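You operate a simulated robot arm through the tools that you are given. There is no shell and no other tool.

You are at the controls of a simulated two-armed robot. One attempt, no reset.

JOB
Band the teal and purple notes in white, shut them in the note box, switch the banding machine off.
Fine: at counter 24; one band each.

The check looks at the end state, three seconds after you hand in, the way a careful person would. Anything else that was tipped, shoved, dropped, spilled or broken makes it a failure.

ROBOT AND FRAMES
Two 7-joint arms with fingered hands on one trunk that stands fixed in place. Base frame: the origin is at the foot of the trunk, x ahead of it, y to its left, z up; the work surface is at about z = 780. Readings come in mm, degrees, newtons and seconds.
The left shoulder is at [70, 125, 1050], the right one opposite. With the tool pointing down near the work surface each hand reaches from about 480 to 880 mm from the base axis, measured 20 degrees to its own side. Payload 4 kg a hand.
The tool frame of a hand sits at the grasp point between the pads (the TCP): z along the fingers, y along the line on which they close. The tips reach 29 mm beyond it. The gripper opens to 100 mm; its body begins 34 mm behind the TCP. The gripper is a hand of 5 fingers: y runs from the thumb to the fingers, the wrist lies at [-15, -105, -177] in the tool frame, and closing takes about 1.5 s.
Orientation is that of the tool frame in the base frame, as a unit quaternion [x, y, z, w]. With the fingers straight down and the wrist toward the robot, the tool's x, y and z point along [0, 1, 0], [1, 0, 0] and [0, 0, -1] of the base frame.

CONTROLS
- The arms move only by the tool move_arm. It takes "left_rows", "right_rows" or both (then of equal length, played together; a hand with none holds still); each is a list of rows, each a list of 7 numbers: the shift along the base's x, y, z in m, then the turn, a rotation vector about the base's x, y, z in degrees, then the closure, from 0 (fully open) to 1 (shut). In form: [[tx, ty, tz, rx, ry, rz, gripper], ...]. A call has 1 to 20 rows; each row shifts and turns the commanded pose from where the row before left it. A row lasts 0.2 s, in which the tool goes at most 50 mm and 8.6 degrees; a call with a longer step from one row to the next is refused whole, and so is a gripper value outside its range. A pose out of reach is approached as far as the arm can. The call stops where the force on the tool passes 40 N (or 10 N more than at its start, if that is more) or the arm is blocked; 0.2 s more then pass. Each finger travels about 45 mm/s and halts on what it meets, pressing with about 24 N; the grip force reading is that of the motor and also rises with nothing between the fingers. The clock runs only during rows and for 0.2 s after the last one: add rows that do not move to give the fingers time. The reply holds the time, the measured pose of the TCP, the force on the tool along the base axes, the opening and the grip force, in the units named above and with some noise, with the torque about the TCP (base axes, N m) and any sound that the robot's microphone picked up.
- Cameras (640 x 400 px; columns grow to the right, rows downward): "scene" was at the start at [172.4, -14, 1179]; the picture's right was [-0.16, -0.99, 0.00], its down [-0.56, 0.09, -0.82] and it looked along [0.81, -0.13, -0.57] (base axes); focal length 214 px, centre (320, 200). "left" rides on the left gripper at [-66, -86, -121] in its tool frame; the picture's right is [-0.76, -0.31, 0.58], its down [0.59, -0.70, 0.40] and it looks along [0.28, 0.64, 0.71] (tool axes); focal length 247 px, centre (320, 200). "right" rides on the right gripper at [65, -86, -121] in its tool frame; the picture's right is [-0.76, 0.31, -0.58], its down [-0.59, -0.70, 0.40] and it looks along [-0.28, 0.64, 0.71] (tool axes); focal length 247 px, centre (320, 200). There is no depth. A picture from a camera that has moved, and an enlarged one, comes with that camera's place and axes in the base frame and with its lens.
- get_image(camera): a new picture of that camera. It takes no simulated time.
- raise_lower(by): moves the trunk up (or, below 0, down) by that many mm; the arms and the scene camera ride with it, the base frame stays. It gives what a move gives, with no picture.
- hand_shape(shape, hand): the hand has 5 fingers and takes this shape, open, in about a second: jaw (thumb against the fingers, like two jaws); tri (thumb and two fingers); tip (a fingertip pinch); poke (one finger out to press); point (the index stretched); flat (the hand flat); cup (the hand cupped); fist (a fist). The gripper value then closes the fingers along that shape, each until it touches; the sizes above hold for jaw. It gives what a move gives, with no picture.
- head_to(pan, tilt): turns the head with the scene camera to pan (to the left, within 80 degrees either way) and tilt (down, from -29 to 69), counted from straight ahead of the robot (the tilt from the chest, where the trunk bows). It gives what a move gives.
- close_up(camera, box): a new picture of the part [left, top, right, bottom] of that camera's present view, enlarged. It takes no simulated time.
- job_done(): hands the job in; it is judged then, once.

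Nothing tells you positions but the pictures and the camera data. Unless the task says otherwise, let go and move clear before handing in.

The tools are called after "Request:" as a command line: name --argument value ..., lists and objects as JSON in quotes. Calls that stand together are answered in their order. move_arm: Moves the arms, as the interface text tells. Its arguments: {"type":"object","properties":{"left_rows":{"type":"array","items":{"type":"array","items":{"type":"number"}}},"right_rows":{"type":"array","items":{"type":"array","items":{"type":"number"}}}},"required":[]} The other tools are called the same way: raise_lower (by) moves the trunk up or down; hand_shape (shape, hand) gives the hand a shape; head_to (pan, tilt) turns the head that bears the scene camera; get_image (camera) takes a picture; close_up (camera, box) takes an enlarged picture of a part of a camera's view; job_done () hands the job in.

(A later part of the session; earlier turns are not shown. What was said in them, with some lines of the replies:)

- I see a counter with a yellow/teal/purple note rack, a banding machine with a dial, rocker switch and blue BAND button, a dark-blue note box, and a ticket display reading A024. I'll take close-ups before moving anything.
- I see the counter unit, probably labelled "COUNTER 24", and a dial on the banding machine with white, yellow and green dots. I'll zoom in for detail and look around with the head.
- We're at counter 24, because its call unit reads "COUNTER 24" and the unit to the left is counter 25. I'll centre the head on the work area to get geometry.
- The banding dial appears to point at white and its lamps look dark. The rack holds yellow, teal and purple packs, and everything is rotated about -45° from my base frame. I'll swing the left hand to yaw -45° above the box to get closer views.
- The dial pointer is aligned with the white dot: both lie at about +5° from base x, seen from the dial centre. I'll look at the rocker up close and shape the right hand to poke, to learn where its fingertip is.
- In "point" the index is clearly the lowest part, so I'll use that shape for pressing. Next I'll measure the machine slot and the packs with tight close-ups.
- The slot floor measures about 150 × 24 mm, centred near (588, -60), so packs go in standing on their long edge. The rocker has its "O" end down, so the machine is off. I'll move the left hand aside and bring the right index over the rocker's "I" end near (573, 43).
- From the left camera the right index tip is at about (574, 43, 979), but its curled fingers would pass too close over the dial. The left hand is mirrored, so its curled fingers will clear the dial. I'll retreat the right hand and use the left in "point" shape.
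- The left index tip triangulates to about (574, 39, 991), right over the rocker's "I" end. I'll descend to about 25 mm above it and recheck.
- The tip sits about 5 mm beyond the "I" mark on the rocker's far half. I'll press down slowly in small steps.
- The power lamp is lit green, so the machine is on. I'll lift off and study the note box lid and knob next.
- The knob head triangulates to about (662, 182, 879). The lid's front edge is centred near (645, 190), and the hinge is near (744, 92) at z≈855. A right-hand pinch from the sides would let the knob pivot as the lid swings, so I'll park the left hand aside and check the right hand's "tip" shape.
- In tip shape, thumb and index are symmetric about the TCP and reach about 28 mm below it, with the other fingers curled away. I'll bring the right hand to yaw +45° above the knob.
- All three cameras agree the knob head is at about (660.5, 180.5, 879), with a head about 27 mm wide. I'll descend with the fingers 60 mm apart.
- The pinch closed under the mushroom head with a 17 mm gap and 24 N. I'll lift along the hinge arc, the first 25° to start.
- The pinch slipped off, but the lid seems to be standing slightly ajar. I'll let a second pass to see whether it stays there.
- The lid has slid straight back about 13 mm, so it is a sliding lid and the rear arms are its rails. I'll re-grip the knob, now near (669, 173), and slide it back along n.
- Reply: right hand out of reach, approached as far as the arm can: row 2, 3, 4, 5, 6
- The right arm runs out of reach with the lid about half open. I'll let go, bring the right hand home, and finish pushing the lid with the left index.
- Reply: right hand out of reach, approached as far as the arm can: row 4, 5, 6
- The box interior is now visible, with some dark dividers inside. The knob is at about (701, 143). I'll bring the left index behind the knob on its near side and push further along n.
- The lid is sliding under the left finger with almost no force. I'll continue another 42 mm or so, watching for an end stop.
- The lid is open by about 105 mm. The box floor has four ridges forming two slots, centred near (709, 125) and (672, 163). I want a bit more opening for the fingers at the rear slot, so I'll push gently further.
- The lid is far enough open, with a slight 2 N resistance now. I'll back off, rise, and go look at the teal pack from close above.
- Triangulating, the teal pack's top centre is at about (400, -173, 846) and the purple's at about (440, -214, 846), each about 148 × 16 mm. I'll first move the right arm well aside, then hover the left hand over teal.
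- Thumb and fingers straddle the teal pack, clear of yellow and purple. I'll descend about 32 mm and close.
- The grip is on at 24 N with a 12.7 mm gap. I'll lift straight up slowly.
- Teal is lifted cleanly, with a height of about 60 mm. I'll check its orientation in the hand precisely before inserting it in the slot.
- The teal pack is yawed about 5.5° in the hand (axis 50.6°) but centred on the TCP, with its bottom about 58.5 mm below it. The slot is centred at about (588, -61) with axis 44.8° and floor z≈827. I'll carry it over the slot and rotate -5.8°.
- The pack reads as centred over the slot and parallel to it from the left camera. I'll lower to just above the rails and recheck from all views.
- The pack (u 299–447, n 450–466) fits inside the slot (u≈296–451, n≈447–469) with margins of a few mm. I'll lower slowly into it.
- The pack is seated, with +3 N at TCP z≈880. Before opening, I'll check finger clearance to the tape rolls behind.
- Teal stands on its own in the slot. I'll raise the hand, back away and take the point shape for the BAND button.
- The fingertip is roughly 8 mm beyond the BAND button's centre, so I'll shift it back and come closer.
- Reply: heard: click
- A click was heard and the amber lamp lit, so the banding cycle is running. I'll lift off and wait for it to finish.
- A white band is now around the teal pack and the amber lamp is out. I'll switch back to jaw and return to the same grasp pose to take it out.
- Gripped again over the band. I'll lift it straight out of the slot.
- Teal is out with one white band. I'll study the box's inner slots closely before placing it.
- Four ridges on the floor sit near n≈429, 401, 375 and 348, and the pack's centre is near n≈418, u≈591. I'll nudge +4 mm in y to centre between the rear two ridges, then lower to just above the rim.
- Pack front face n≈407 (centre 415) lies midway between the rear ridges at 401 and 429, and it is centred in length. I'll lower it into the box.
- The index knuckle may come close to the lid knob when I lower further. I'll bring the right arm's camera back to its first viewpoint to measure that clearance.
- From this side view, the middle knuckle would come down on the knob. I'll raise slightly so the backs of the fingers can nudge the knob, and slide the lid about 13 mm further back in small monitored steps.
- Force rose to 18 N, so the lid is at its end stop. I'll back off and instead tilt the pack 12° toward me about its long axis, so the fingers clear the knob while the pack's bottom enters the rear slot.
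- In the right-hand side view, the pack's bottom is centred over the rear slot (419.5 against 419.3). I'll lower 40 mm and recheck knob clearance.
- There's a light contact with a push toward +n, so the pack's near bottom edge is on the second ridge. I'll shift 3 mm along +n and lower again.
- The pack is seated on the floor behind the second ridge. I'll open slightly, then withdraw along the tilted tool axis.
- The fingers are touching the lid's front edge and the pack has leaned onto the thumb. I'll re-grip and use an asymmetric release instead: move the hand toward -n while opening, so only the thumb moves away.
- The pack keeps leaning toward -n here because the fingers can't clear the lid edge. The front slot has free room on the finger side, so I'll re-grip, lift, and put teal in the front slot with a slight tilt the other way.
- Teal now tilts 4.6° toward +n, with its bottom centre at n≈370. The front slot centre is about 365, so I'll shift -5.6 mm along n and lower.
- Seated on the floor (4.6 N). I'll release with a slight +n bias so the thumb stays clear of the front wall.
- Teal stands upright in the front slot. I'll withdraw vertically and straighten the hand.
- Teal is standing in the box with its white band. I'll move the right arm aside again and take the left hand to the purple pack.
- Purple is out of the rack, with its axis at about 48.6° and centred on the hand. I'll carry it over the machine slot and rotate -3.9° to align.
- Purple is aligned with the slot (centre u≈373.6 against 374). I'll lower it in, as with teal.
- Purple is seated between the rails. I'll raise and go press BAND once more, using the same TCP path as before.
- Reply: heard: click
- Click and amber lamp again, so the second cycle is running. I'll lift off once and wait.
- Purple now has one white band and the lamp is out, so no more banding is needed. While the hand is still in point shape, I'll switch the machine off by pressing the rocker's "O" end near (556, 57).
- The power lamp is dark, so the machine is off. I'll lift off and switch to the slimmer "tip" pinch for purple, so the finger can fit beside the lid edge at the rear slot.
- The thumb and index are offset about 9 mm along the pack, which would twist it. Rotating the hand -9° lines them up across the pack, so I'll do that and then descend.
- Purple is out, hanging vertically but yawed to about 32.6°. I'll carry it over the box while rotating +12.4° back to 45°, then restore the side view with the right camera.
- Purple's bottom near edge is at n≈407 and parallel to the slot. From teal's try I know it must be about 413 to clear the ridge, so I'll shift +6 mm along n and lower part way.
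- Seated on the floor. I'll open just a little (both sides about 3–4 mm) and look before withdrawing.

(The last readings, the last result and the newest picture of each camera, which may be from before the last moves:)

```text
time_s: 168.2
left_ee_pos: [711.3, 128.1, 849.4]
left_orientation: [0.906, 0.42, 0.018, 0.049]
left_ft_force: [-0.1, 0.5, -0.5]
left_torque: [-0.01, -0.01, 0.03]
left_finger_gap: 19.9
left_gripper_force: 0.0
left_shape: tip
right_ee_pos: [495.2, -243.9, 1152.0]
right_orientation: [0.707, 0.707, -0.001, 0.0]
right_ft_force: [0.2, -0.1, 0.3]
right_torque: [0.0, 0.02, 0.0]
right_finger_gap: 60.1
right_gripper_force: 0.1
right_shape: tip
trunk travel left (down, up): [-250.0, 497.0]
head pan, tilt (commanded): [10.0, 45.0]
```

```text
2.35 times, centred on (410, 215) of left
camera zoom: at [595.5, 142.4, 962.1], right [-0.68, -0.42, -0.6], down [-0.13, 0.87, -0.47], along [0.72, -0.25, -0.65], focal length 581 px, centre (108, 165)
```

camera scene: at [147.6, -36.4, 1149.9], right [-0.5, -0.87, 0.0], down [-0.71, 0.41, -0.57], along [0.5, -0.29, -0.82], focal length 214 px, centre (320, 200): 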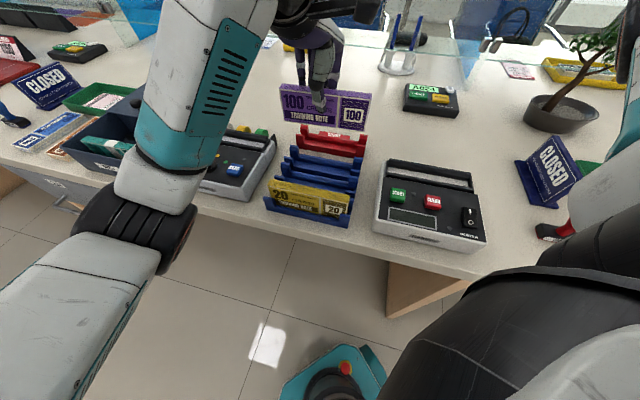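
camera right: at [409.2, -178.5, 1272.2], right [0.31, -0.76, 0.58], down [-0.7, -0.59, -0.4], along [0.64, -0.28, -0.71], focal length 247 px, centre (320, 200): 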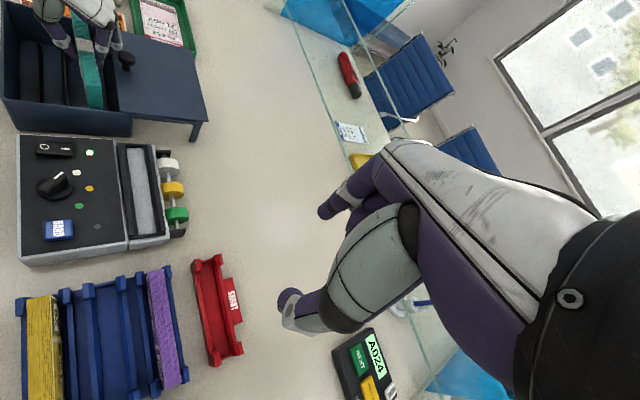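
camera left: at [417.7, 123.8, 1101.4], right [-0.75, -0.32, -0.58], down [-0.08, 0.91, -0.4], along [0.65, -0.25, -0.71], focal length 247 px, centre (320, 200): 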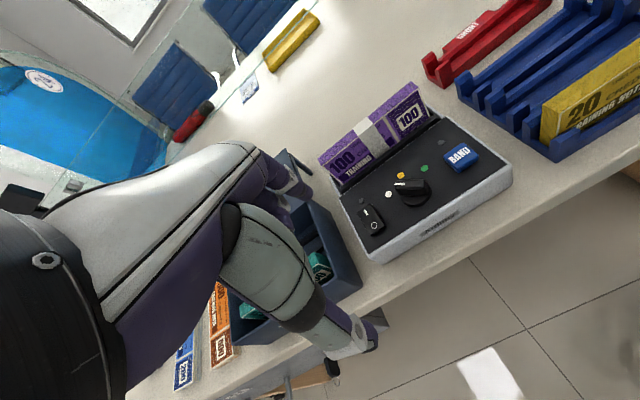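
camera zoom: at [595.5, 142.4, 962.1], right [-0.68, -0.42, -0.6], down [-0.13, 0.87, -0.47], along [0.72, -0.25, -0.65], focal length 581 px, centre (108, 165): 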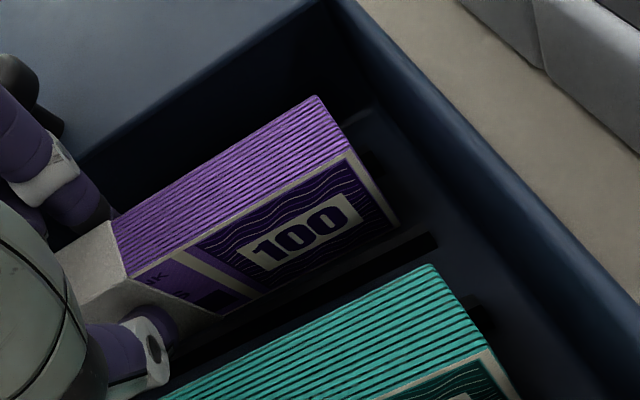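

Request:
move_arm --left_rows '[[-0.0004, 0.0004, 0.005, 0, 0, 0, 0.8], [-0.0005, 0.0005, 0.007, 0, 0, 0, 0.79], [-0.0005, 0.0005, 0.007, 0, 0, 0, 0.78], [0, 0, 0, 0, 0, 0, 0.78]]'

Request:
close_up --camera "right" --box '[0, 0, 160, 130]'

Request:
close_up --camera "left" --box '[300, 130, 520, 300]'

```text
time_s: 169.2
left_ee_pos: [710.4, 130.1, 869.1]
left_orientation: [0.906, 0.421, 0.018, 0.049]
left_ft_force: [-0.3, 0.0, -0.4]
left_torque: [0.02, 0.0, -0.03]
left_finger_gap: 21.9
left_gripper_force: 0.1
left_shape: tip
right_ee_pos: [494.8, -243.7, 1151.7]
right_orientation: [0.708, 0.707, -0.001, 0.0]
right_ft_force: [-0.7, -0.8, -0.6]
right_torque: [0.01, -0.03, 0.0]
right_finger_gap: 59.9
right_gripper_force: 0.0
right_shape: tip
trunk travel left (down, up): [-250.0, 497.0]
head pan, tilt (commanded): [10.0, 45.0]
```

```text
3.08 times, centred on (80, 65) of right
camera zoom: at [409.8, -178.8, 1272.8], right [0.31, -0.76, 0.58], down [-0.7, -0.59, -0.4], along [0.64, -0.28, -0.71], focal length 760 px, centre (1058, 615)
```

zoom: 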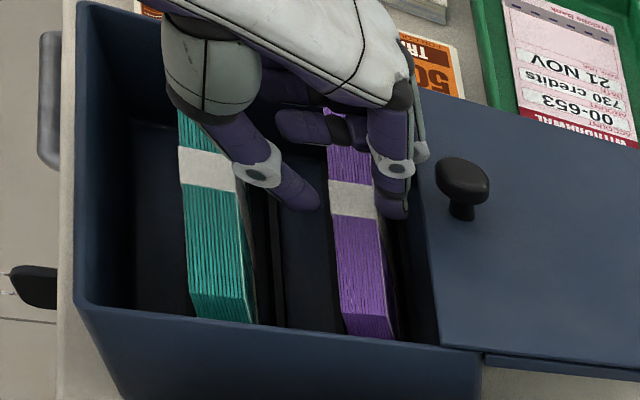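

```text
2.35 times, centred on (410, 215) of left
camera zoom: at [594.2, 143.7, 981.5], right [-0.68, -0.42, -0.6], down [-0.13, 0.87, -0.47], along [0.72, -0.25, -0.65], focal length 581 px, centre (108, 165)
```

zoom: 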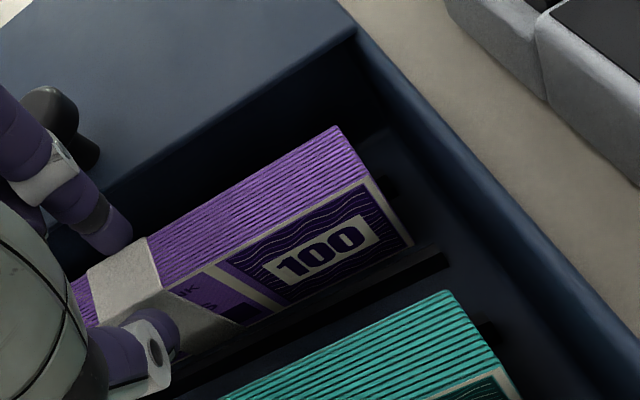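

Purple stands upright in the rear slot. I'll withdraw straight up.

Request:
move_arm --left_rows '[[-0.001, 0.001, 0.01, 0, 0, 0, 0.78], [-0.001, 0.001, 0.015, 0, 0, 0, 0.78], [0, 0, 0.025, 0, 0, 0, 0.7], [0, 0, 0.03, 0, 0, 0, 0.6], [0, 0, 0.03, 0, 0, 0, 0.6], [0, 0, 0.02, 4.24, 4.24, 0, 0.6], [0, 0, 0, 0, 0, -4.9, 0.6]]'

Request:
close_up --camera "right" --box '[0, 0, 200, 150]'

Request:
close_up --camera "scene" --box '[250, 80, 380, 200]'

Request:
get_image --camera "left"

```text
time_s: 170.8
left_ee_pos: [708.7, 131.2, 999.5]
left_orientation: [0.924, 0.382, -0.001, 0.0]
left_ft_force: [0.8, -0.2, -0.1]
left_torque: [0.02, -0.02, -0.02]
left_finger_gap: 39.5
left_gripper_force: 0.0
left_shape: tip
right_ee_pos: [495.0, -243.8, 1151.2]
right_orientation: [0.708, 0.706, 0.0, -0.001]
right_ft_force: [0.4, 0.3, -0.1]
right_torque: [-0.02, 0.0, 0.02]
right_finger_gap: 59.5
right_gripper_force: 0.0
right_shape: tip
trunk travel left (down, up): [-250.0, 497.0]
head pan, tilt (commanded): [10.0, 45.0]
```

```text
2.67 times, centred on (100, 75) of right
camera zoom: at [409.8, -178.9, 1272.7], right [0.31, -0.76, 0.58], down [-0.7, -0.59, -0.4], along [0.64, -0.28, -0.71], focal length 659 px, centre (907, 533)
```

zoom: 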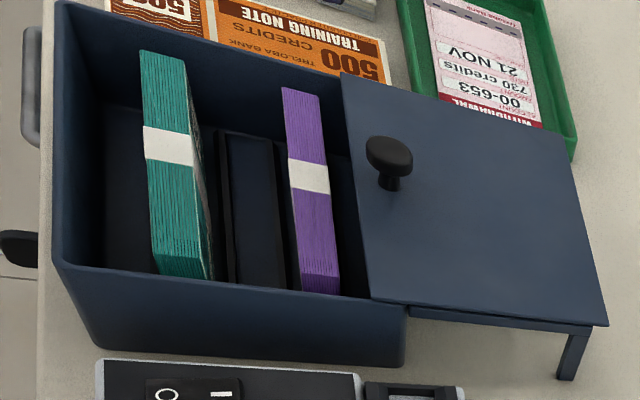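

```text
3.33 times, centred on (315, 140) of scene
camera zoom: at [165.5, 14.0, 1163.2], right [0.17, -0.98, 0.0], down [-0.7, -0.12, -0.71], along [0.7, 0.12, -0.71], focal length 715 px, centre (337, 400)
```

zoom: 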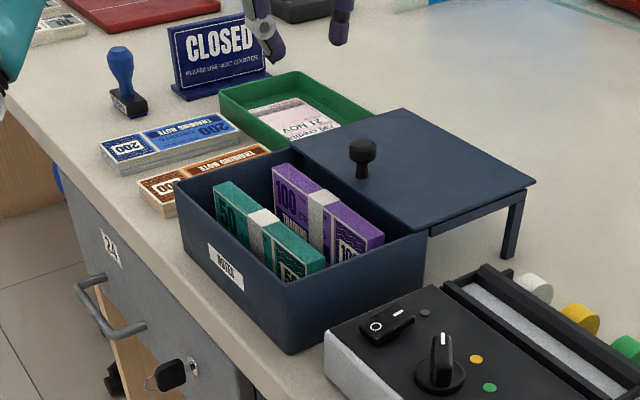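

```text
taken
camera left: at [601.5, 146.0, 1120.0], right [-0.75, -0.32, -0.58], down [-0.08, 0.91, -0.4], along [0.65, -0.25, -0.71], focal length 247 px, centre (320, 200)
```

left: 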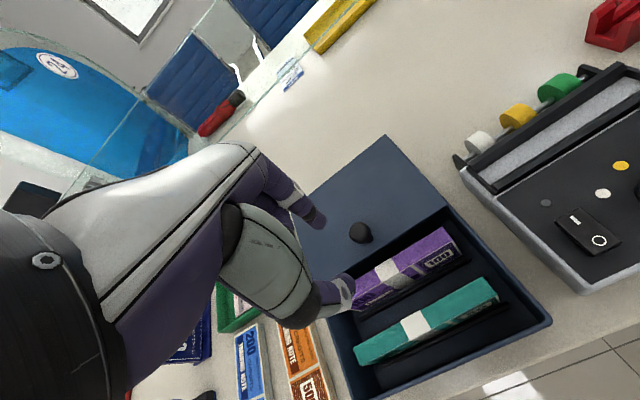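

Both banded packs stand in the box, with the machine lamps dark. To close the lid, I'll pinch the knob near (746, 93) with the left hand and pull it back along -n.

Request:
move_arm --left_rows '[[0.0125, -0.0127, 0, 0, 0, 0, 0.4], [0.0125, -0.0127, 0, 0, 0, 0, 0.4], [0.0123, -0.0128, 0, 0, 0, 0, 0.4], [0, 0, -0.03, 0, 0, 0, 0.4], [0, 0, -0.02, 0, 0, 0, 0.4], [0, 0, 0, 0, 0, 0, 0.4]]'

Request:
close_up --camera "right" --box '[0, 0, 200, 150]'

Request:
close_up --camera "scene" --box '[270, 70, 380, 170]'

Request:
close_up --camera "left" --box '[240, 130, 500, 330]'

```text
time_s: 172.2
left_ee_pos: [746.3, 94.0, 947.4]
left_orientation: [0.924, 0.382, 0.0, 0.0]
left_ft_force: [0.1, 0.3, -0.3]
left_torque: [0.03, -0.01, -0.02]
left_finger_gap: 60.0
left_gripper_force: 0.1
left_shape: tip
right_ee_pos: [495.0, -243.8, 1152.1]
right_orientation: [0.707, 0.707, -0.001, -0.001]
right_ft_force: [0.9, 0.3, 0.6]
right_torque: [0.0, -0.02, 0.01]
right_finger_gap: 60.0
right_gripper_force: 0.1
right_shape: tip
trunk travel left (down, up): [-250.0, 497.0]
head pan, tilt (commanded): [10.0, 45.0]
```

```text
2.67 times, centred on (100, 75) of right
camera zoom: at [409.7, -179.0, 1272.8], right [0.31, -0.76, 0.58], down [-0.7, -0.59, -0.4], along [0.64, -0.28, -0.71], focal length 659 px, centre (907, 533)
```

zoom: 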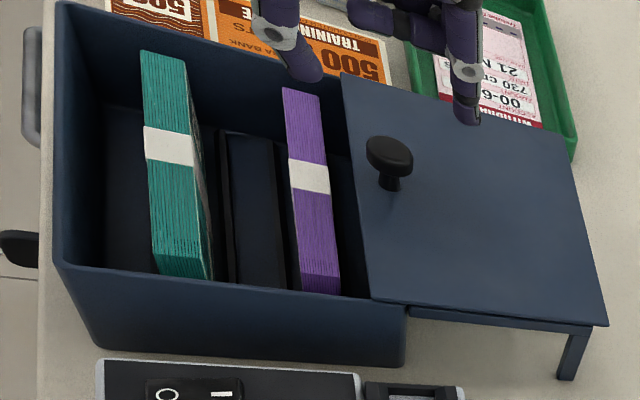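

```text
4.00 times, centred on (325, 120) of scene
camera zoom: at [165.3, 13.8, 1163.3], right [0.17, -0.98, 0.0], down [-0.7, -0.12, -0.71], along [0.7, 0.12, -0.71], focal length 858 px, centre (300, 520)
```

zoom: 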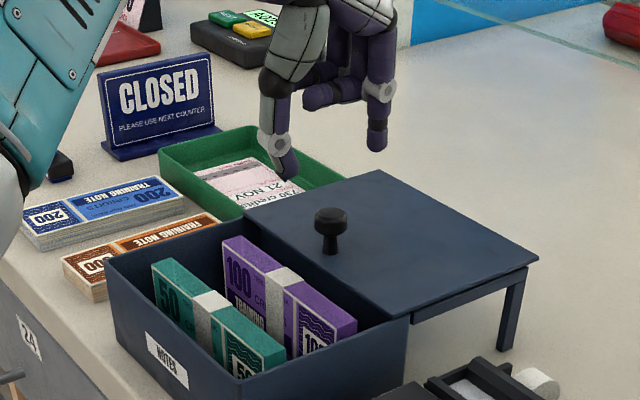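

```text
2.00 times, centred on (370, 230) of left
camera zoom: at [639.4, 107.8, 1069.6], right [-0.75, -0.32, -0.58], down [-0.08, 0.91, -0.4], along [0.65, -0.25, -0.71], focal length 494 px, centre (220, 140)
```

zoom: 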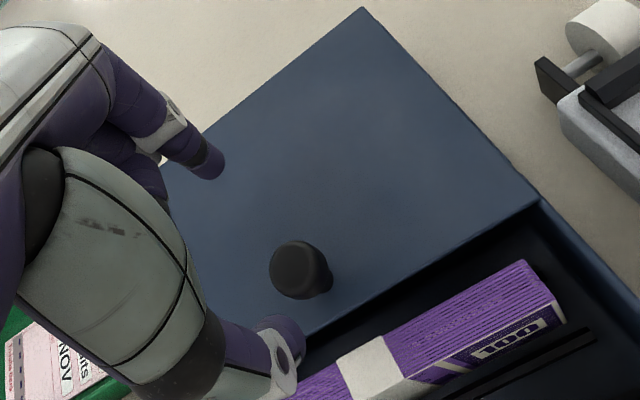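

Request:
move_arm --left_rows '[[0, 0, -0.02, 0, 0, 0, 0.4], [0, 0, -0.02, 0, 0, 0, 0.4], [0, 0, -0.011, 0, 0, 0, 0.4], [0, 0, 0, 0, 0, 0, 0.4]]'

Request:
close_up --camera "right" --box '[40, 0, 200, 120]'

Request:
close_up --camera "left" --box '[240, 130, 500, 330]'

```text
time_s: 173.2
left_ee_pos: [744.7, 93.2, 897.9]
left_orientation: [0.924, 0.382, 0.0, 0.0]
left_ft_force: [-0.1, 0.2, 0.1]
left_torque: [-0.03, 0.0, 0.01]
left_finger_gap: 60.1
left_gripper_force: 0.1
left_shape: tip
right_ee_pos: [495.8, -243.9, 1151.8]
right_orientation: [0.707, 0.707, 0.0, -0.001]
right_ft_force: [0.1, 1.0, 0.4]
right_torque: [0.01, -0.02, -0.02]
right_finger_gap: 60.0
right_gripper_force: 0.0
right_shape: tip
trunk travel left (down, up): [-250.0, 497.0]
head pan, tilt (commanded): [10.0, 45.0]
```

```text
3.33 times, centred on (120, 60) of right
camera zoom: at [409.7, -178.9, 1272.8], right [0.31, -0.76, 0.58], down [-0.7, -0.59, -0.4], along [0.64, -0.28, -0.71], focal length 823 px, centre (987, 667)
```

zoom: 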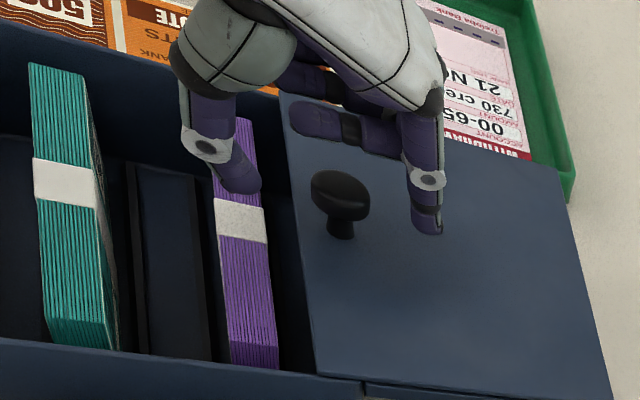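

```text
2.00 times, centred on (370, 230) of left
camera zoom: at [638.8, 107.9, 1019.5], right [-0.75, -0.32, -0.58], down [-0.08, 0.91, -0.4], along [0.65, -0.25, -0.71], focal length 494 px, centre (220, 140)
```

zoom: 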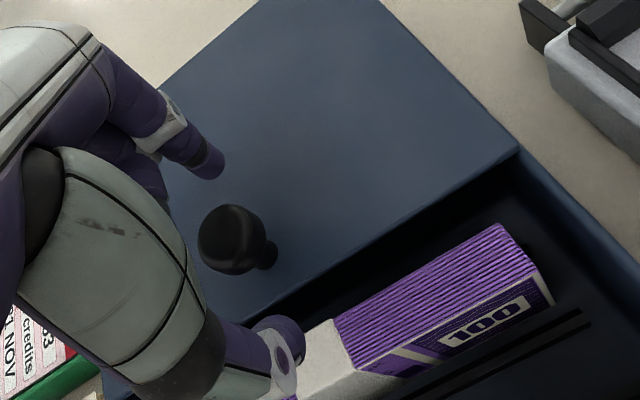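

Request:
move_arm --left_rows '[[0, 0, 0, 0, 0, 0, 0.6], [0, 0, 0, 0, 0, 0, 0.85], [0, 0, 0, 0, 0, 0, 1.0], [0, 0, 0, 0, 0, 0, 1.0], [0, 0, 0, 0, 0, 0, 1.0]]'

Request:
close_up --camera "right" --box '[40, 0, 200, 120]'

Request:
close_up --camera "left" --box '[240, 130, 500, 330]'

```text
time_s: 174.4
left_ee_pos: [745.4, 92.0, 897.3]
left_orientation: [0.924, 0.382, 0.0, 0.0]
left_ft_force: [-0.7, -0.7, -0.1]
left_torque: [-0.03, 0.01, 0.01]
left_finger_gap: 16.9
left_gripper_force: 24.1
left_shape: tip
right_ee_pos: [496.1, -244.8, 1151.6]
right_orientation: [0.708, 0.707, 0.0, -0.001]
right_ft_force: [-0.3, -0.6, -0.2]
right_torque: [-0.02, -0.03, 0.03]
right_finger_gap: 60.0
right_gripper_force: 0.1
right_shape: tip
trunk travel left (down, up): [-250.0, 497.0]
head pan, tilt (commanded): [10.0, 45.0]
```

```text
3.33 times, centred on (120, 60) of right
camera zoom: at [409.7, -179.0, 1272.8], right [0.31, -0.76, 0.58], down [-0.7, -0.59, -0.4], along [0.64, -0.28, -0.71], focal length 823 px, centre (987, 667)
```

zoom: 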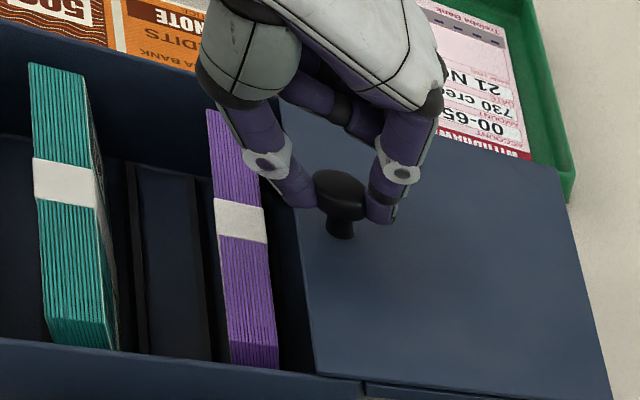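

```text
2.00 times, centred on (370, 230) of left
camera zoom: at [638.8, 107.7, 1019.6], right [-0.75, -0.32, -0.58], down [-0.08, 0.91, -0.4], along [0.65, -0.25, -0.71], focal length 494 px, centre (220, 140)
```

zoom: 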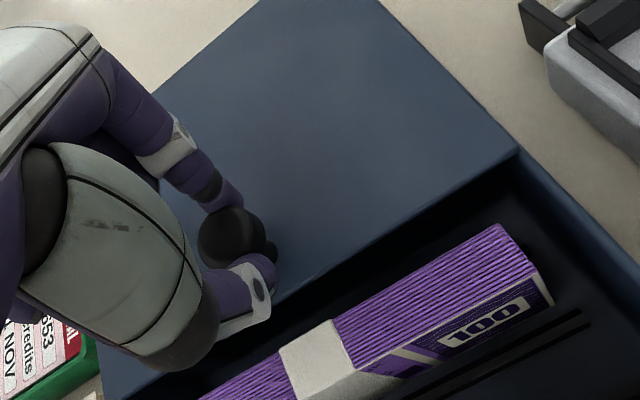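

The knob is gripped. I'll pull the lid closed along -n in small steps, watching that it passes over the packs.

Request:
move_arm --left_rows '[[-0.003, 0.003, 0, 0, 0, 0, 1.0], [-0.005, 0.005, 0, 0, 0, 0, 1.0], [-0.005, 0.005, 0, 0, 0, 0, 1.0], [-0.005, 0.005, 0, 0, 0, 0, 1.0]]'

Request:
close_up --camera "right" --box '[0, 0, 200, 150]'

Request:
close_up --camera "left" --box '[240, 130, 500, 330]'

```text
time_s: 175.4
left_ee_pos: [728.3, 110.2, 898.0]
left_orientation: [0.924, 0.382, 0.001, 0.0]
left_ft_force: [-0.7, -1.2, 1.2]
left_torque: [-0.04, 0.01, 0.03]
left_finger_gap: 17.2
left_gripper_force: 24.3
left_shape: tip
right_ee_pos: [494.7, -244.5, 1151.6]
right_orientation: [0.708, 0.707, 0.0, -0.001]
right_ft_force: [-0.6, -0.3, -0.9]
right_torque: [0.0, -0.04, 0.02]
right_finger_gap: 59.9
right_gripper_force: 0.1
right_shape: tip
trunk travel left (down, up): [-250.0, 497.0]
head pan, tilt (commanded): [10.0, 45.0]
```

```text
2.67 times, centred on (100, 75) of right
camera zoom: at [409.4, -179.1, 1272.9], right [0.31, -0.76, 0.58], down [-0.7, -0.59, -0.4], along [0.64, -0.28, -0.71], focal length 659 px, centre (907, 533)
```

zoom: 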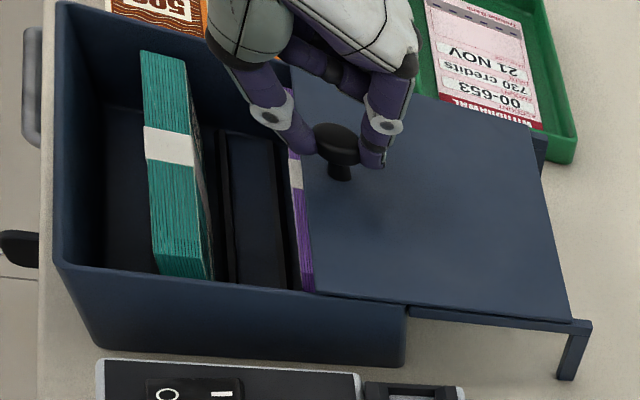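

```text
2.00 times, centred on (370, 230) of left
camera zoom: at [620.8, 125.6, 1019.5], right [-0.75, -0.32, -0.58], down [-0.08, 0.91, -0.4], along [0.65, -0.25, -0.71], focal length 494 px, centre (220, 140)
```

zoom: 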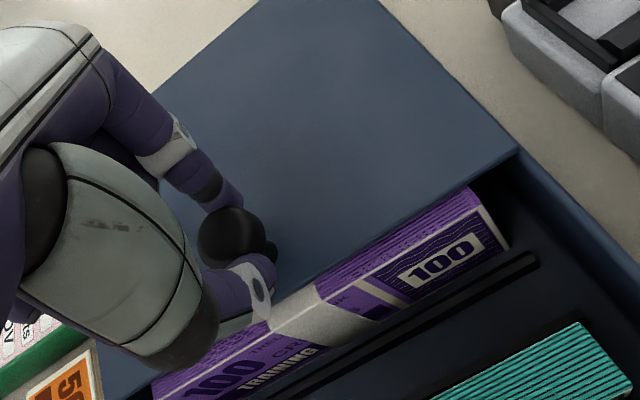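

Request:
move_arm --left_rows '[[-0.004, 0.004, 0, 0, 0, 0, 1.0], [-0.005, 0.005, 0, 0, 0, 0, 1.0], [-0.005, 0.005, 0, 0, 0, 0, 1.0], [-0.005, 0.005, 0, 0, 0, 0, 1.0], [-0.005, 0.005, 0, 0, 0, 0, 1.0]]'

Request:
close_up --camera "right" --box '[0, 0, 200, 150]'

Request:
close_up --camera "left" --box '[240, 130, 500, 330]'

```text
time_s: 176.6
left_ee_pos: [704.0, 135.7, 898.7]
left_orientation: [0.924, 0.382, 0.0, 0.001]
left_ft_force: [-1.5, -1.2, 1.8]
left_torque: [-0.03, 0.02, -0.03]
left_finger_gap: 17.0
left_gripper_force: 24.2
left_shape: tip
right_ee_pos: [493.8, -244.4, 1151.9]
right_orientation: [0.708, 0.706, 0.0, 0.001]
right_ft_force: [0.3, 0.1, 0.4]
right_torque: [0.01, 0.01, 0.0]
right_finger_gap: 60.0
right_gripper_force: 0.0
right_shape: tip
trunk travel left (down, up): [-250.0, 497.0]
head pan, tilt (commanded): [10.0, 45.0]
```

```text
2.67 times, centred on (100, 75) of right
camera zoom: at [409.4, -179.1, 1272.9], right [0.31, -0.76, 0.58], down [-0.7, -0.59, -0.4], along [0.64, -0.28, -0.71], focal length 659 px, centre (907, 533)
```

zoom: 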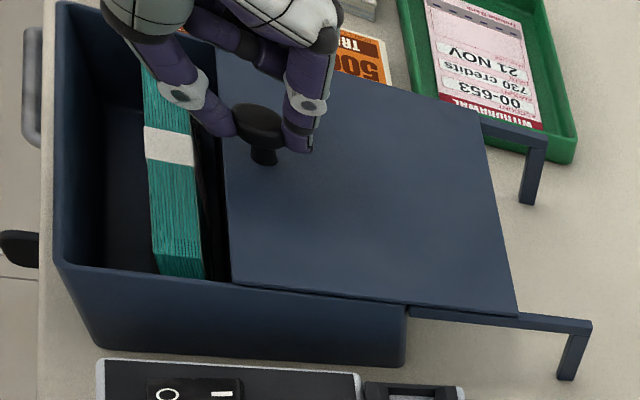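

```text
2.00 times, centred on (370, 230) of left
camera zoom: at [596.6, 149.9, 1019.6], right [-0.75, -0.32, -0.58], down [-0.08, 0.91, -0.4], along [0.65, -0.25, -0.71], focal length 494 px, centre (220, 140)
```

zoom: 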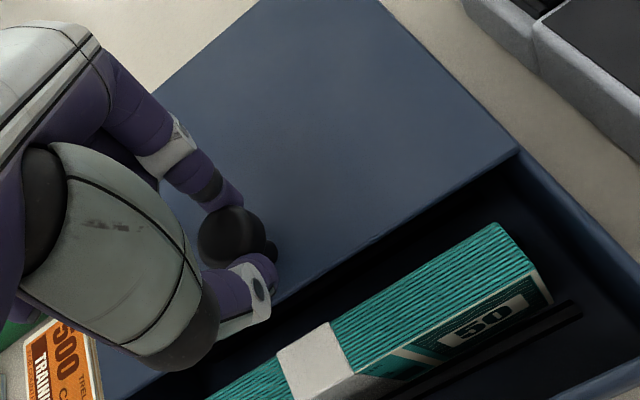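

Request:
move_arm --left_rows '[[-0.005, 0.005, 0, 0, 0, 0, 1.0], [-0.005, 0.005, 0, 0, 0, 0, 1.0], [-0.005, 0.005, 0, 0, 0, 0, 1.0], [-0.005, 0.005, 0, 0, 0, 0, 1.0], [-0.005, 0.005, 0, 0, 0, 0, 1.0], [-0.005, 0.005, 0, 0, 0, 0, 1.0]]'

Request:
close_up --camera "right" --box '[0, 0, 200, 150]'

Request:
close_up --camera "scene" --box '[240, 80, 380, 200]'

```text
time_s: 178.0
left_ee_pos: [674.1, 165.1, 898.5]
left_orientation: [0.924, 0.381, -0.001, 0.0]
left_ft_force: [-0.5, -0.9, 5.0]
left_torque: [-0.05, -0.02, 0.02]
left_finger_gap: 17.2
left_gripper_force: 24.4
left_shape: tip
right_ee_pos: [494.7, -244.4, 1151.8]
right_orientation: [0.707, 0.707, 0.0, -0.001]
right_ft_force: [-0.3, 0.3, 0.5]
right_torque: [0.03, 0.01, 0.0]
right_finger_gap: 59.9
right_gripper_force: 0.1
right_shape: tip
trunk travel left (down, up): [-250.0, 497.0]
head pan, tilt (commanded): [10.0, 45.0]
```

```text
2.67 times, centred on (100, 75) of right
camera zoom: at [409.2, -179.1, 1273.0], right [0.31, -0.76, 0.58], down [-0.7, -0.59, -0.4], along [0.64, -0.28, -0.71], focal length 659 px, centre (907, 533)
```

zoom: 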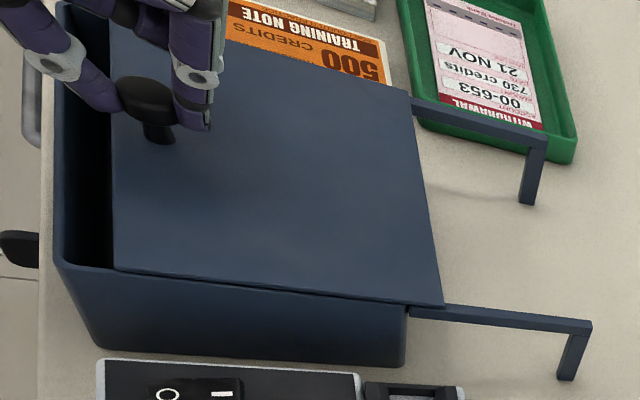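

```text
3.33 times, centred on (310, 140) of scene
camera zoom: at [164.9, 13.8, 1163.4], right [0.17, -0.98, 0.0], down [-0.7, -0.12, -0.71], along [0.7, 0.12, -0.71], focal length 715 px, centre (353, 400)
```

zoom: 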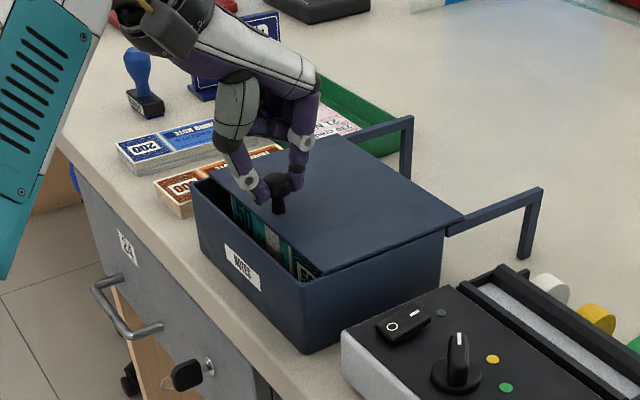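

Request:
move_arm --left_rows '[[-0.004, 0.004, 0.0005, 0, 0, 0, 1.0], [-0.004, 0.004, 0.0005, 0, 0, 0, 1.0], [-0.003, 0.003, 0, 0, 0, 0, 1.0], [-0.002, 0.002, 0, 0, 0, 0, 1.0]]'

Request:
close_up --camera "right" --box '[0, 0, 200, 150]'

Request:
close_up --camera "scene" --box '[240, 80, 380, 200]'

```text
time_s: 179.0
left_ee_pos: [661.7, 178.4, 898.6]
left_orientation: [0.924, 0.381, -0.001, -0.001]
left_ft_force: [-2.6, -1.9, 0.1]
left_torque: [-0.02, 0.03, -0.02]
left_finger_gap: 17.0
left_gripper_force: 24.2
left_shape: tip
right_ee_pos: [493.9, -243.8, 1151.3]
right_orientation: [0.707, 0.707, 0.0, 0.0]
right_ft_force: [-0.1, 0.0, -0.4]
right_torque: [-0.01, -0.01, 0.02]
right_finger_gap: 59.8
right_gripper_force: 0.0
right_shape: tip
trunk travel left (down, up): [-250.0, 497.0]
head pan, tilt (commanded): [10.0, 45.0]
```

```text
2.67 times, centred on (100, 75) of right
camera zoom: at [409.5, -179.0, 1272.8], right [0.31, -0.76, 0.58], down [-0.7, -0.59, -0.4], along [0.64, -0.28, -0.71], focal length 659 px, centre (907, 533)
```

zoom: 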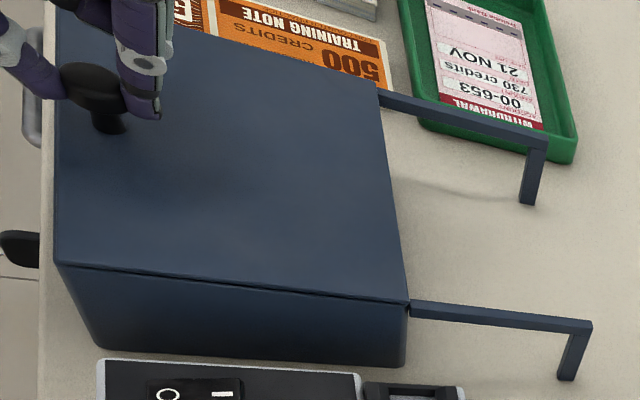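

```text
3.33 times, centred on (310, 140) of scene
camera zoom: at [165.1, 13.8, 1163.3], right [0.17, -0.98, 0.0], down [-0.7, -0.12, -0.71], along [0.7, 0.12, -0.71], focal length 715 px, centre (353, 400)
```

zoom: 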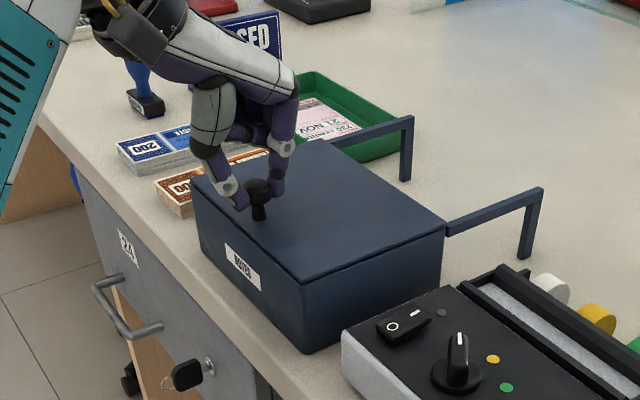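

The lid looks flush. I'll zoom in at the front edge and test a further 1–2 mm for the stop.

Request:
move_arm --left_rows '[[-0.001, 0.001, 0, 0, 0, 0, 1.0], [-0.001, 0.001, 0, 0, 0, 0, 1.0]]'

Request:
close_up --camera "scene" --box '[275, 115, 345, 175]'

Request:
close_up --camera "right" --box '[10, 20, 130, 140]'

```text
time_s: 179.6
left_ee_pos: [659.7, 180.5, 897.2]
left_orientation: [0.924, 0.382, 0.0, 0.0]
left_ft_force: [1.7, -3.1, -1.3]
left_torque: [-0.12, -0.04, 0.01]
left_finger_gap: 17.4
left_gripper_force: 24.3
left_shape: tip
right_ee_pos: [495.8, -244.9, 1151.4]
right_orientation: [0.707, 0.707, 0.0, -0.001]
right_ft_force: [-0.5, -0.3, 0.1]
right_torque: [0.01, 0.01, 0.02]
right_finger_gap: 59.9
right_gripper_force: 0.0
right_shape: tip
trunk travel left (down, up): [-250.0, 497.0]
head pan, tilt (commanded): [10.0, 45.0]
```

```text
6.67 times, centred on (310, 145) of scene
camera zoom: at [165.7, 13.6, 1163.2], right [0.17, -0.98, 0.0], down [-0.7, -0.12, -0.71], along [0.7, 0.12, -0.71], focal length 1430 px, centre (387, 567)
```

zoom: 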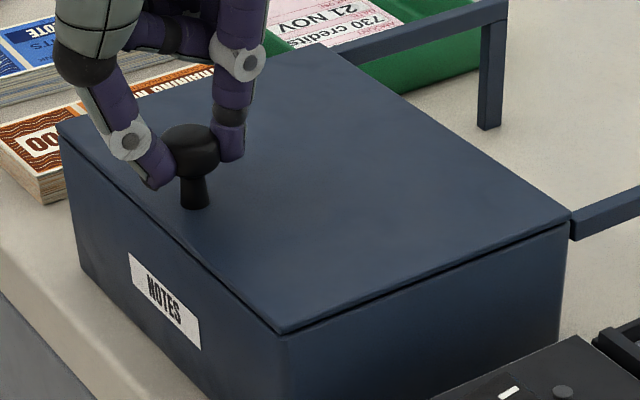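

```text
3.33 times, centred on (70, 80) of right
camera zoom: at [410.1, -179.2, 1272.6], right [0.31, -0.76, 0.58], down [-0.7, -0.59, -0.4], along [0.64, -0.28, -0.71], focal length 823 px, centre (1153, 600)
```

zoom: 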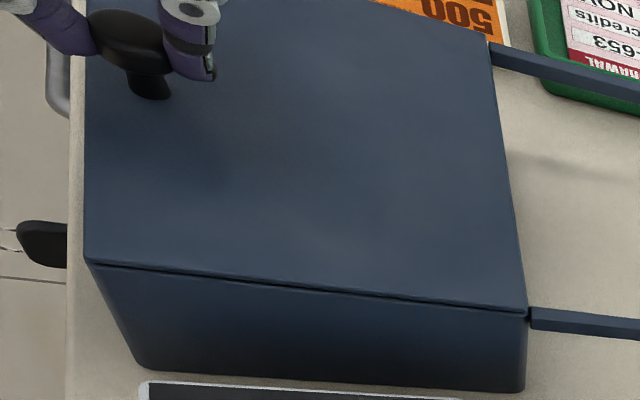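

The lid is against its closed stop, with the knob back at (660, 180). I'll release and move clear.

Request:
move_arm --left_rows '[[0.0005, -0.0005, 0, 0, 0, 0, 0.7], [0, 0, 0, 0, 0, 0, 0.4], [0, 0, 0, 0, 0, 0, 0.4], [0, 0, 0, 0, 0, 0, 0.4], [0, 0, 0.02, 0, 0, 0, 0.4], [0, 0, 0.03, 0, 0, 0, 0.4], [0, 0, 0.04, 0, 0, 0, 0.4], [0, 0, 0.04, 0, 0, 0, 0.4], [-0.03, 0.02, 0.03, 0, 0, 0, 0.4], [-0.03, 0.03, 0.02, 0, 0, 0, 0.4], [-0.03, 0.03, 0.02, 0, 0, 0, 0.4], [-0.03, 0.03, 0.0, 0, 0, 0, 0.4]]'

Request:
head_to --pan -12 --tilt 42

Request:
get_image --camera "scene"

Request:
close_up --camera "scene" --box '[170, 110, 350, 250]'

Request:
get_image --camera "right"

```text
time_s: 182.2
left_ee_pos: [539.0, 290.2, 1100.8]
left_orientation: [0.924, 0.382, 0.0, -0.001]
left_ft_force: [-0.3, 0.1, 0.8]
left_torque: [-0.01, 0.01, 0.0]
left_finger_gap: 59.8
left_gripper_force: 0.1
left_shape: tip
right_ee_pos: [495.0, -243.1, 1150.7]
right_orientation: [0.708, 0.706, -0.001, 0.0]
right_ft_force: [-0.1, -0.1, 0.1]
right_torque: [0.04, -0.02, 0.0]
right_finger_gap: 59.7
right_gripper_force: 0.1
right_shape: tip
trunk travel left (down, up): [-250.0, 497.0]
head pan, tilt (commanded): [10.0, 45.0]
```

```text
time_s: 183.0
left_ee_pos: [540.0, 290.1, 1100.1]
left_orientation: [0.924, 0.383, -0.001, 0.0]
left_ft_force: [-0.1, 0.1, 0.1]
left_torque: [0.0, 0.01, -0.04]
left_finger_gap: 60.0
left_gripper_force: 0.0
left_shape: tip
right_ee_pos: [494.8, -244.1, 1151.9]
right_orientation: [0.707, 0.708, -0.001, -0.001]
right_ft_force: [-0.3, 0.2, 0.5]
right_torque: [0.02, 0.02, 0.03]
right_finger_gap: 60.0
right_gripper_force: 0.0
right_shape: tip
trunk travel left (down, up): [-250.0, 497.0]
head pan, tilt (commanded): [-12.0, 42.0]
```

```text
taken
camera scene: at [167.1, -17.5, 1167.6], right [-0.21, -0.98, 0.0], down [-0.66, 0.14, -0.74], along [0.73, -0.15, -0.67], focal length 214 px, centre (320, 200)
```

scene: 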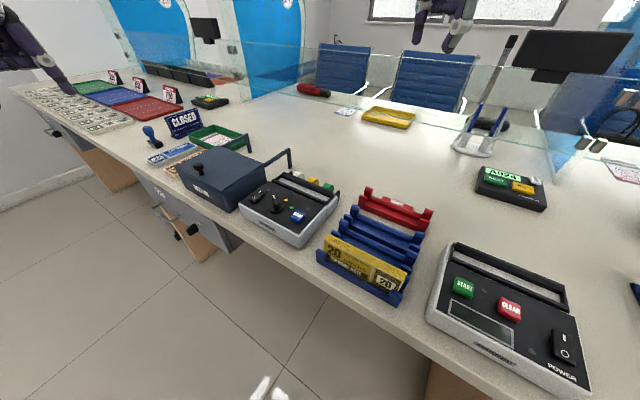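

```text
2.86 times, centred on (260, 180) of scene
camera zoom: at [167.1, -17.5, 1167.6], right [-0.21, -0.98, 0.0], down [-0.66, 0.14, -0.74], along [0.73, -0.15, -0.67], focal length 613 px, centre (491, 257)
```

zoom: 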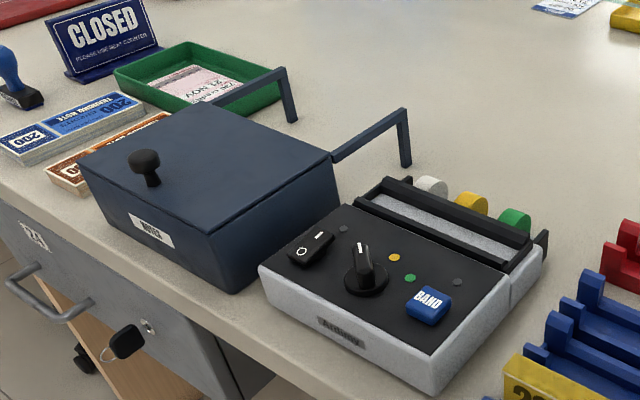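

```text
taken
camera right: at [409.8, -178.8, 1272.8], right [0.31, -0.76, 0.58], down [-0.7, -0.59, -0.4], along [0.64, -0.28, -0.71], focal length 247 px, centre (320, 200)
```

right: 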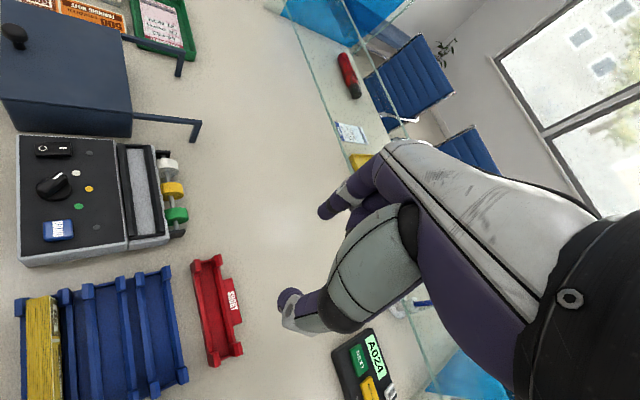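

Everything looks in place: lid shut, lamps dark, yellow notes and SHORT tray untouched. I'll do a last close check of the rocker and the lid seam.

Request:
close_up --camera "scene" --box '[235, 170, 305, 225]'

Request:
close_up --camera "scene" --box '[165, 130, 275, 220]'

Request:
close_up --camera "left" --box '[300, 0, 640, 220]'

```text
7.27 times, centred on (270, 198) of scene
camera zoom: at [167.1, -17.5, 1167.6], right [-0.21, -0.98, 0.0], down [-0.66, 0.14, -0.74], along [0.73, -0.15, -0.67], focal length 1560 px, centre (684, 218)
```

zoom: 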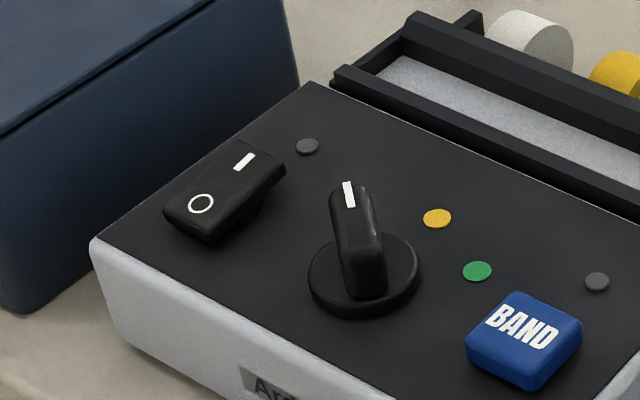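

```text
4.44 times, centred on (220, 175) of scene
camera zoom: at [167.1, -17.5, 1167.6], right [-0.21, -0.98, 0.0], down [-0.66, 0.14, -0.74], along [0.73, -0.15, -0.67], focal length 953 px, centre (764, 311)
```

zoom: 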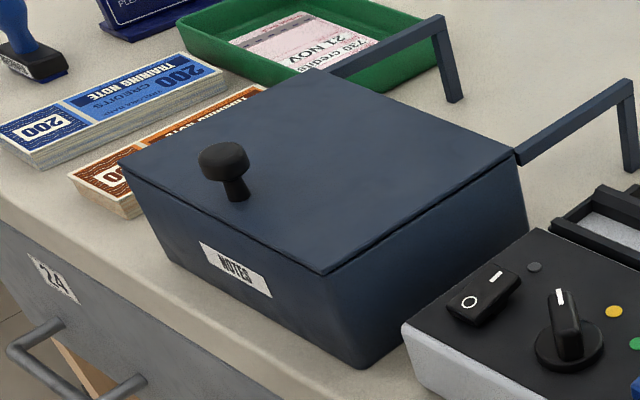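

```text
1.82 times, centred on (470, 110) of left
camera zoom: at [432.9, 304.0, 1221.6], right [-0.75, -0.32, -0.58], down [-0.08, 0.91, -0.4], along [0.65, -0.25, -0.71], focal length 449 px, centre (47, 364)
```

zoom: 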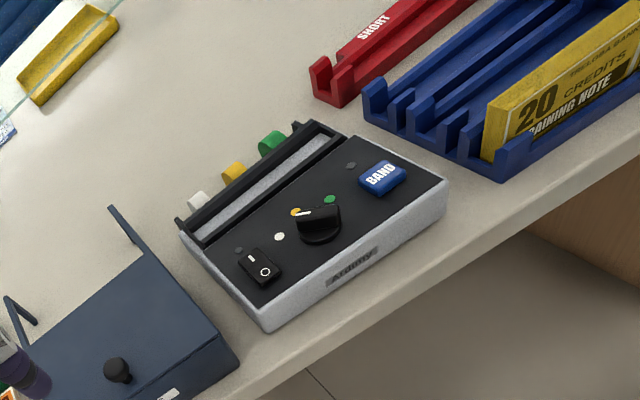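

The teal and purple packs are banded in white, one band each, and shut in the note box. The banding machine is off with the rocker at "O" and both lamps dark, and both hands are clear. I'm handing in.

Request:
job_done

```text
The job is handed in.
```

The teal and purple notes are each banded once in white and standing upright in the note box. The lid is shut and the banding machine is off, all at counter 24.

- **Banding:** the dial was already on white. I pressed BAND once per pack, and a white band showed on each afterwards.
- **Note box:** the lid slides rather than lifts. While opening it I pushed it against its end stop with about 18 N. The box looked unmoved in the last pictures, and the lid was back at its closed stop.
- **Machine:** the rocker is at "O" and both lamps are dark.
- **Everything else:** the yellow notes, the SHORT tray and the other items on the counter look untouched in the last pictures. Both hands are empty and clear.

The hand-in reply did not include a verdict, so I don't know the result of the check.
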